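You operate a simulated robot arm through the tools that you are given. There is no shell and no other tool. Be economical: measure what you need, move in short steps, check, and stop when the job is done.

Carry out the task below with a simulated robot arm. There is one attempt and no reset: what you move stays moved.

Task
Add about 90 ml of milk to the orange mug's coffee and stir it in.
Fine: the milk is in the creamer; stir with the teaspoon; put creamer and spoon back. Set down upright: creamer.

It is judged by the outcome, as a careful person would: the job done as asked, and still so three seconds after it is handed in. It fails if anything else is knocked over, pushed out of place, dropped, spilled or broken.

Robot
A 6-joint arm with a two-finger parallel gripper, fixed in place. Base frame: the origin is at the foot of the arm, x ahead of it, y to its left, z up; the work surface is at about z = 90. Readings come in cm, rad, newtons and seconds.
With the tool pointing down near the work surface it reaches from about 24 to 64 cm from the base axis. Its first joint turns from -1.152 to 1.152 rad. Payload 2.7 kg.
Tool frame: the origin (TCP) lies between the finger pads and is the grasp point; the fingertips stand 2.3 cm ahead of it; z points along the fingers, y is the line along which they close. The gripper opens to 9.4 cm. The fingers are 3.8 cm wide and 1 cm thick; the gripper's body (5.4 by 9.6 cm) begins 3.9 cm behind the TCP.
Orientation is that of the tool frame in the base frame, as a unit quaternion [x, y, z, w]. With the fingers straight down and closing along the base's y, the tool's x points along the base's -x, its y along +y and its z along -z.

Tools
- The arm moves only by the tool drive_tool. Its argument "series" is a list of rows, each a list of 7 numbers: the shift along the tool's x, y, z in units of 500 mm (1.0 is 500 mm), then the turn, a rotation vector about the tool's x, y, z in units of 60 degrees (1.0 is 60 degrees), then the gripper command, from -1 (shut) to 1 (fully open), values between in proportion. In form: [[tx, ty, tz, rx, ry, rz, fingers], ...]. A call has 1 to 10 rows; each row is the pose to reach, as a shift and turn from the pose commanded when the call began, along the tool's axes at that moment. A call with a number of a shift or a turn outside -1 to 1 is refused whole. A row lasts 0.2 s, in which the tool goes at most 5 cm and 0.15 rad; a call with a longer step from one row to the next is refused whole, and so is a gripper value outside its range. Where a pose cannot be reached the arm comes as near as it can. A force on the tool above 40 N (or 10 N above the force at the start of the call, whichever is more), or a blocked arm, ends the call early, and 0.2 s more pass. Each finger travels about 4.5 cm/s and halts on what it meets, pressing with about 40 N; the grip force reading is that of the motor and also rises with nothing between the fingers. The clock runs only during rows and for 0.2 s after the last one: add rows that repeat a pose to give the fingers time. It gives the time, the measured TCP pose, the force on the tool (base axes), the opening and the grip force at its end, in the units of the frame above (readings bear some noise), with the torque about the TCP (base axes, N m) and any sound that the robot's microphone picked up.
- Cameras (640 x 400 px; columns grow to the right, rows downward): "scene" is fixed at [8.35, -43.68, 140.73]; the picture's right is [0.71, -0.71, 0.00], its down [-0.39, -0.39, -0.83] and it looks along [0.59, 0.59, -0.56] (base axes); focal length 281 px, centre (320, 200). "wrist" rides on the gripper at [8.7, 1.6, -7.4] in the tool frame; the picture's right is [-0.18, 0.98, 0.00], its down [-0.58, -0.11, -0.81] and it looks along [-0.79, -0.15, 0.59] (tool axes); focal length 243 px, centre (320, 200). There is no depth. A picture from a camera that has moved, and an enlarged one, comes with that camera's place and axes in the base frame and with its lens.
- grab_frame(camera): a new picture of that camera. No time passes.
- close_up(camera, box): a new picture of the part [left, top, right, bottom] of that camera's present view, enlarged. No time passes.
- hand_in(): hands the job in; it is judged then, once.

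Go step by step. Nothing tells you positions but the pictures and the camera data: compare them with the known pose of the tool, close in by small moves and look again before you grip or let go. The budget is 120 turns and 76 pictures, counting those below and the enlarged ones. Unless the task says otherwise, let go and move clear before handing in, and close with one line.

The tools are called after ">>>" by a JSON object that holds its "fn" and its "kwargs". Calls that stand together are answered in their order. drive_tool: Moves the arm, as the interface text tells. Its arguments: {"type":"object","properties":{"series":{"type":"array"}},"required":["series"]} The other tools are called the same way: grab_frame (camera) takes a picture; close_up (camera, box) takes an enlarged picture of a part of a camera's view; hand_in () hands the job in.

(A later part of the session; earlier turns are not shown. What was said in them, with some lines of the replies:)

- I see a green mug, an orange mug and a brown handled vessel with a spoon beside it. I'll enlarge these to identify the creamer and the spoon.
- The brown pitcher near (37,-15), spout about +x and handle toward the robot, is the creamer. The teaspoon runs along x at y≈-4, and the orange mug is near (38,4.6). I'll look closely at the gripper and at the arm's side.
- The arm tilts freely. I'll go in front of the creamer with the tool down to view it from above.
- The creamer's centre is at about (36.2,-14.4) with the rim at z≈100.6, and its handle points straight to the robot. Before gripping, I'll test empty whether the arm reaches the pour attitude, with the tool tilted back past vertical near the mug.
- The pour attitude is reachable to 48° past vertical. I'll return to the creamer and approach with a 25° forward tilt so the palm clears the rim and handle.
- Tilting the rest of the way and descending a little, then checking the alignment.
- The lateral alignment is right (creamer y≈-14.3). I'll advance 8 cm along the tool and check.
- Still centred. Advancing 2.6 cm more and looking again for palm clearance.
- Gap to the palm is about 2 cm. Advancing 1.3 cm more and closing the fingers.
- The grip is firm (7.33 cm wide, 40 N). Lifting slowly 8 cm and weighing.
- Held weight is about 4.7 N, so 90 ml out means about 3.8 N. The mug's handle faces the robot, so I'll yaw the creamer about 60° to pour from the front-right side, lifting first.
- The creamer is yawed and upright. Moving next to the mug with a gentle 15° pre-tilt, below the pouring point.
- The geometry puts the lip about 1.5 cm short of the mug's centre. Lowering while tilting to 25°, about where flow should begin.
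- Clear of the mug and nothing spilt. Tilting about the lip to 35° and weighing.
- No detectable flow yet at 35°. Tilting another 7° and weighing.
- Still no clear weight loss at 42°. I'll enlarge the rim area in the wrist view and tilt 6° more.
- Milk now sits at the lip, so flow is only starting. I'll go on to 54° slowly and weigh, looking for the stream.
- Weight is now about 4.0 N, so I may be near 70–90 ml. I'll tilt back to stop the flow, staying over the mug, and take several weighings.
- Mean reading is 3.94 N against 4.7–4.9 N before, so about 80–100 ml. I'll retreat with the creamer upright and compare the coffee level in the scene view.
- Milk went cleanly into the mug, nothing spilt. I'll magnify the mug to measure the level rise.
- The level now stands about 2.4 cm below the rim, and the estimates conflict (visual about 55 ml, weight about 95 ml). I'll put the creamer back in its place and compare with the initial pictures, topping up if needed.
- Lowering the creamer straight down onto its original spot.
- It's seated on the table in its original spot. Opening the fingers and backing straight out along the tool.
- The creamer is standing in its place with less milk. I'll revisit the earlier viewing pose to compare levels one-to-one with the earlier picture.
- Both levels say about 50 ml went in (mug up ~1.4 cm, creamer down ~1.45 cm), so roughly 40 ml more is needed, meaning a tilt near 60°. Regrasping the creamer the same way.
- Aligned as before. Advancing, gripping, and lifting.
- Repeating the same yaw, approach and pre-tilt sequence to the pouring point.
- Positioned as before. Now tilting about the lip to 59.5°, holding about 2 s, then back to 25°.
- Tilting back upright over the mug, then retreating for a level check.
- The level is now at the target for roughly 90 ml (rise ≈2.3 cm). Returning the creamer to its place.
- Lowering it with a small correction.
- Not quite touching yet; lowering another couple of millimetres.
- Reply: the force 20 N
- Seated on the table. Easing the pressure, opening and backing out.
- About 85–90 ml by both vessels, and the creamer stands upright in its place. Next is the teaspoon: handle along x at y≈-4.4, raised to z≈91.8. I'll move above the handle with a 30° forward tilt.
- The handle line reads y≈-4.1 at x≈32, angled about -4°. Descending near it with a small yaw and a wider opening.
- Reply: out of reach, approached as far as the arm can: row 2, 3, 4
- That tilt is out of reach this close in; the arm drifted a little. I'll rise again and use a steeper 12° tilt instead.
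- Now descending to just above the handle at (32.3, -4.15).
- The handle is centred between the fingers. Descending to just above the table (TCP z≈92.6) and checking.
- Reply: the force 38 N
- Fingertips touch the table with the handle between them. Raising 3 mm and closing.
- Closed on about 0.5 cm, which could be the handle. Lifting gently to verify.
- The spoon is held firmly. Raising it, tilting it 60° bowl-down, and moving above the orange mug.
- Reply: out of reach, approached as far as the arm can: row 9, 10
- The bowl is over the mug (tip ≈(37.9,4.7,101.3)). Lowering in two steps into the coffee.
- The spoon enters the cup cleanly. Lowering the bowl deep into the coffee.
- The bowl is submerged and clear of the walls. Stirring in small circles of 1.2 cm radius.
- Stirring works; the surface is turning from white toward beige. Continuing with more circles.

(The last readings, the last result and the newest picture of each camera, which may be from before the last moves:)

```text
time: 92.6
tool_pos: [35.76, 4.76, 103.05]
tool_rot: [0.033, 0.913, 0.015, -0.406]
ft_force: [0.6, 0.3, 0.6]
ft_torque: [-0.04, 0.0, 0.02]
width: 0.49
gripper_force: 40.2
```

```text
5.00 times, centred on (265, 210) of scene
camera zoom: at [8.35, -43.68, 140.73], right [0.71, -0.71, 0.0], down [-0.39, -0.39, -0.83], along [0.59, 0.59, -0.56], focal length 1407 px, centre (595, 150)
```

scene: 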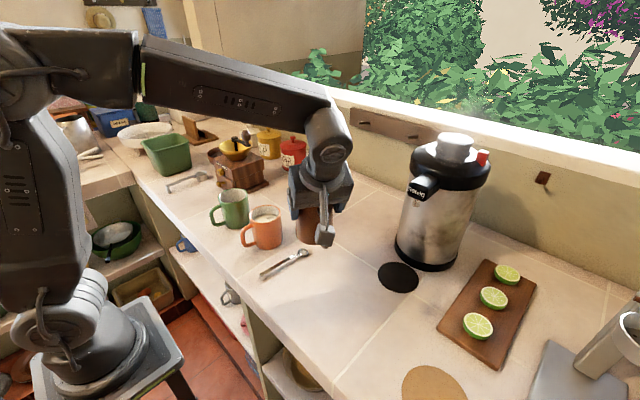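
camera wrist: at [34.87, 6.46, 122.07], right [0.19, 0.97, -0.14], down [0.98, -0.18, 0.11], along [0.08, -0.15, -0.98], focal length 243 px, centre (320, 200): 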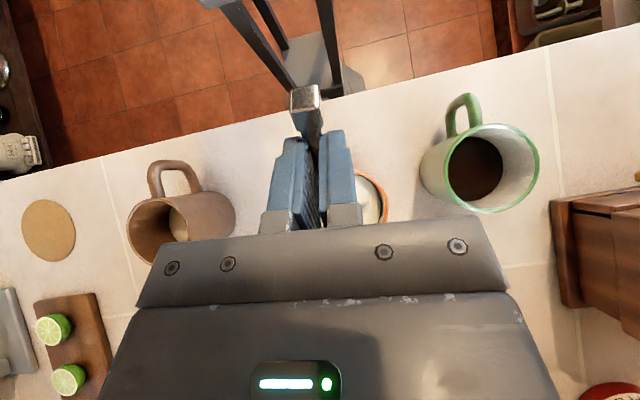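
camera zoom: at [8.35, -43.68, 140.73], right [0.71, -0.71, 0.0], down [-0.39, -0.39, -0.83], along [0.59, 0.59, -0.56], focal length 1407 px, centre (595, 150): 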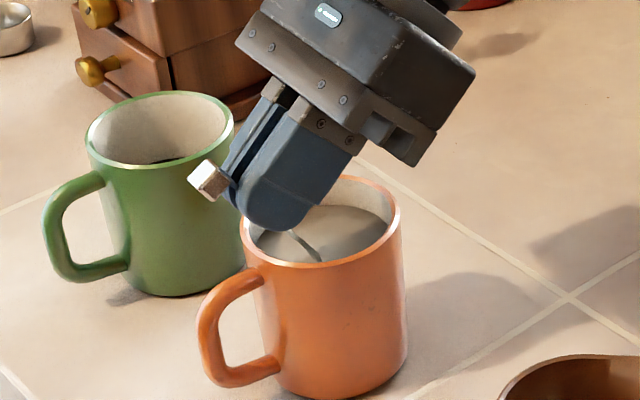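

The coffee now looks uniform. Lifting the spoon straight up, letting it drip over the mug, then carrying it back above its place.

>>> {"fn": "drive_tool", "kwargs": {"series": [[0.02, 0, -0.016, 0, 0, 0, -1], [0.05, 0, -0.04, 0, 0, 0, -1], [0.09, 0, -0.065, 0, 0, 0, -1], [0.128, 0, -0.091, 0, 0, 0, -1], [0.128, 0, -0.091, 0, 0, 0, -1], [0.128, 0, -0.091, 0, 0, 0, -1], [0.128, 0, -0.091, 0, 0, 0, -1], [0.128, 0, -0.091, 0, 0, 0, -1], [0.128, 0, -0.091, 0, 0, 0, -1], [0.128, 0, -0.091, 0, 0, 0, -1]]}}

>>> {"fn": "close_up", "kwargs": {"camera": "scene", "box": [205, 130, 325, 250]}}

>>> {"fn": "drive_tool", "kwargs": {"series": [[0.003, -0.02, 0.004, 0, -0.13, 0, -1], [0.007, -0.045, 0.008, 0, -0.27, 0, -1], [0.012, -0.075, 0.013, 0, -0.41, 0, -1], [0.017, -0.105, 0.019, 0, -0.55, 0, -1], [0.022, -0.135, 0.024, 0, -0.69, 0, -1], [0.0, -0.16, 0.06, 0, -0.82, 0, -1], [-0.035, -0.18, 0.09, 0, -0.94, 0, -1], [-0.0734, -0.185, 0.119, 0, -1.0, 0, -1], [-0.0734, -0.185, 0.119, 0, -1.0, 0, -1]]}}

```text
time: 94.8
tool_pos: [35.01, 4.94, 110.81]
tool_rot: [0.032, 0.913, 0.014, -0.405]
ft_force: [0.1, -0.5, 0.3]
ft_torque: [0.0, -0.02, 0.0]
width: 0.48
gripper_force: 39.7
```

```text
3.33 times, centred on (265, 190) of scene
camera zoom: at [8.35, -43.68, 140.73], right [0.71, -0.71, 0.0], down [-0.39, -0.39, -0.83], along [0.59, 0.59, -0.56], focal length 938 px, centre (503, 233)
```

zoom: 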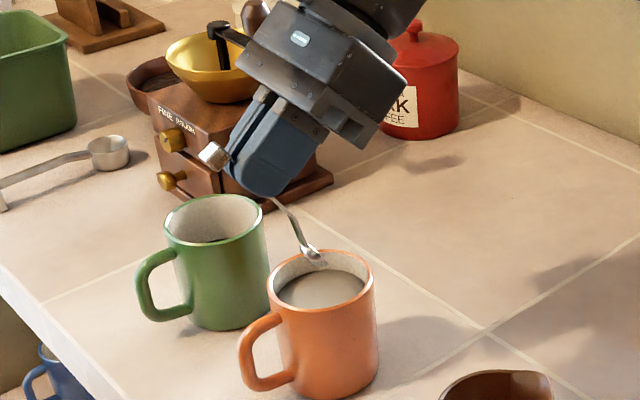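

```text
time: 96.8
tool_pos: [32.33, -4.26, 104.04]
tool_rot: [0.036, 0.994, -0.004, 0.105]
ft_force: [0.0, 0.3, -0.8]
ft_torque: [-0.02, 0.0, 0.0]
width: 0.47
gripper_force: 39.9
```

The pose matches the pick-up pose exactly. Descending straight down to the pick-up height.

>>> {"fn": "drive_tool", "kwargs": {"series": [[0.0146, 0, 0.0685, 0, 0, 0, -1], [0.029, 0, 0.137, 0, 0, 0, -1], [0.039, 0, 0.185, 0, 0, 0, -1], [0.0435, 0, 0.2047, 0, 0, 0, -1], [0.0458, 0, 0.2155, 0, 0, 0, -1], [0.0458, 0, 0.2155, 0, 0, 0, -1]]}}

>>> {"fn": "close_up", "kwargs": {"camera": "scene", "box": [235, 220, 315, 290]}}

```text
time: 98.2
tool_pos: [32.3, -4.15, 92.92]
tool_rot: [0.035, 0.994, -0.003, 0.104]
ft_force: [-0.3, 0.1, -0.8]
ft_torque: [0.02, -0.01, 0.0]
width: 0.49
gripper_force: 40.0
```

```text
5.71 times, centred on (275, 255) of scene
camera zoom: at [8.35, -43.68, 140.73], right [0.71, -0.71, 0.0], down [-0.39, -0.39, -0.83], along [0.59, 0.59, -0.56], focal length 1608 px, centre (577, -114)
```

zoom: 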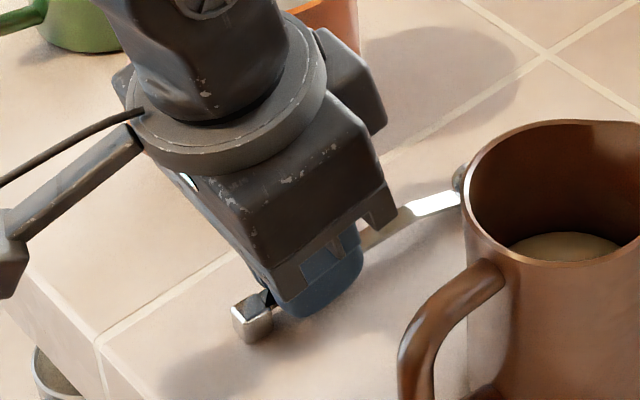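

The spoon is back where it lay. Lowering a millimetre, opening modestly, and rising straight up.

>>> {"fn": "drive_tool", "kwargs": {"series": [[0.0004, 0, 0.002, 0, 0, 0, -1], [0.0004, 0, 0.002, 0, 0, 0, -0.8], [0.0004, 0, 0.002, 0, 0, 0, -0.5], [0.0004, 0, 0.002, 0, 0, 0, 0], [0.0004, 0, 0.002, 0, 0, 0, 0], [0.0004, 0, 0.002, 0, 0, 0, 0]]}}

>>> {"fn": "drive_tool", "kwargs": {"series": [[-0.008, 0, -0.04, 0, 0, 0, 0], [-0.02, 0, -0.1, 0, 0, 0, 0], [-0.04, 0, -0.19, 0, 0, 0, 0], [-0.06, 0, -0.28, 0, 0, 0, 0], [-0.08, 0, -0.37, 0, 0, 0, 0], [-0.1, 0, -0.46, 0, 0, 0, 0], [-0.1, 0, -0.46, 0, 0, 0, 0]]}}

>>> {"fn": "close_up", "kwargs": {"camera": "scene", "box": [190, 170, 350, 310]}}

>>> {"fn": "grab_frame", "kwargs": {"camera": "wrist"}}

```text
time: 99.6
tool_pos: [32.31, -4.23, 92.91]
tool_rot: [0.036, 0.994, -0.004, 0.104]
ft_force: [0.1, -0.8, -0.2]
ft_torque: [-0.01, 0.01, 0.0]
width: 4.71
gripper_force: 0.0
```

```text
time: 101.2
tool_pos: [32.48, -4.13, 116.44]
tool_rot: [0.035, 0.994, -0.003, 0.105]
ft_force: [0.2, -0.2, 0.1]
ft_torque: [-0.01, -0.02, 0.02]
width: 4.7
gripper_force: 0.0
```

```text
2.86 times, centred on (270, 240) of scene
camera zoom: at [8.35, -43.68, 140.73], right [0.71, -0.71, 0.0], down [-0.39, -0.39, -0.83], along [0.59, 0.59, -0.56], focal length 804 px, centre (463, 86)
```

zoom: 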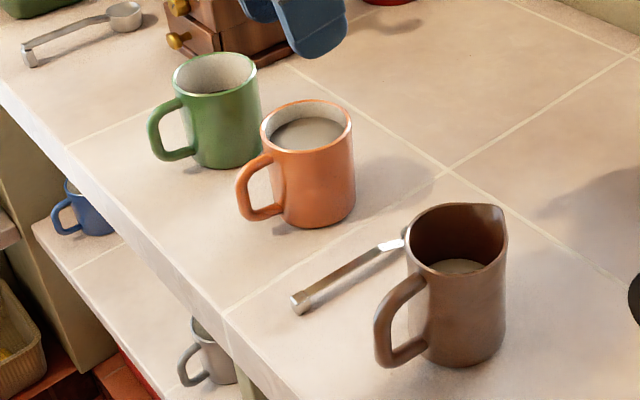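

```text
7 pictures are left
camera wrist: at [22.54, -1.84, 121.94], right [0.25, 0.97, 0.04], down [0.39, -0.14, 0.91], along [0.89, -0.21, -0.41], focal length 243 px, centre (320, 200)
```

wrist: 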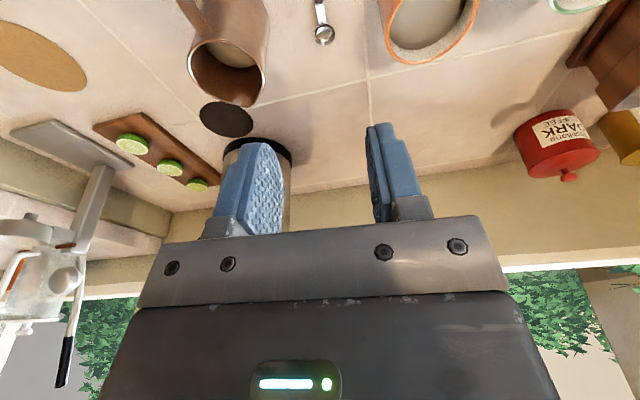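

The creamer stands upright and the spoon lies in its original place. The coffee is evenly mixed, nothing is spilt and the arm is clear, so I'm handing in.

>>> {"fn": "hand_in", "kwargs": {}}

```text
The job is handed in.
```

I added about 90 ml of milk to the orange mug and stirred it in, then put the creamer back upright and the teaspoon back in its place. The 90 ml is judged mainly from the change in level in the mug and the creamer, which put it between about 70 and 100 ml; the weight readings were too noisy to confirm it.
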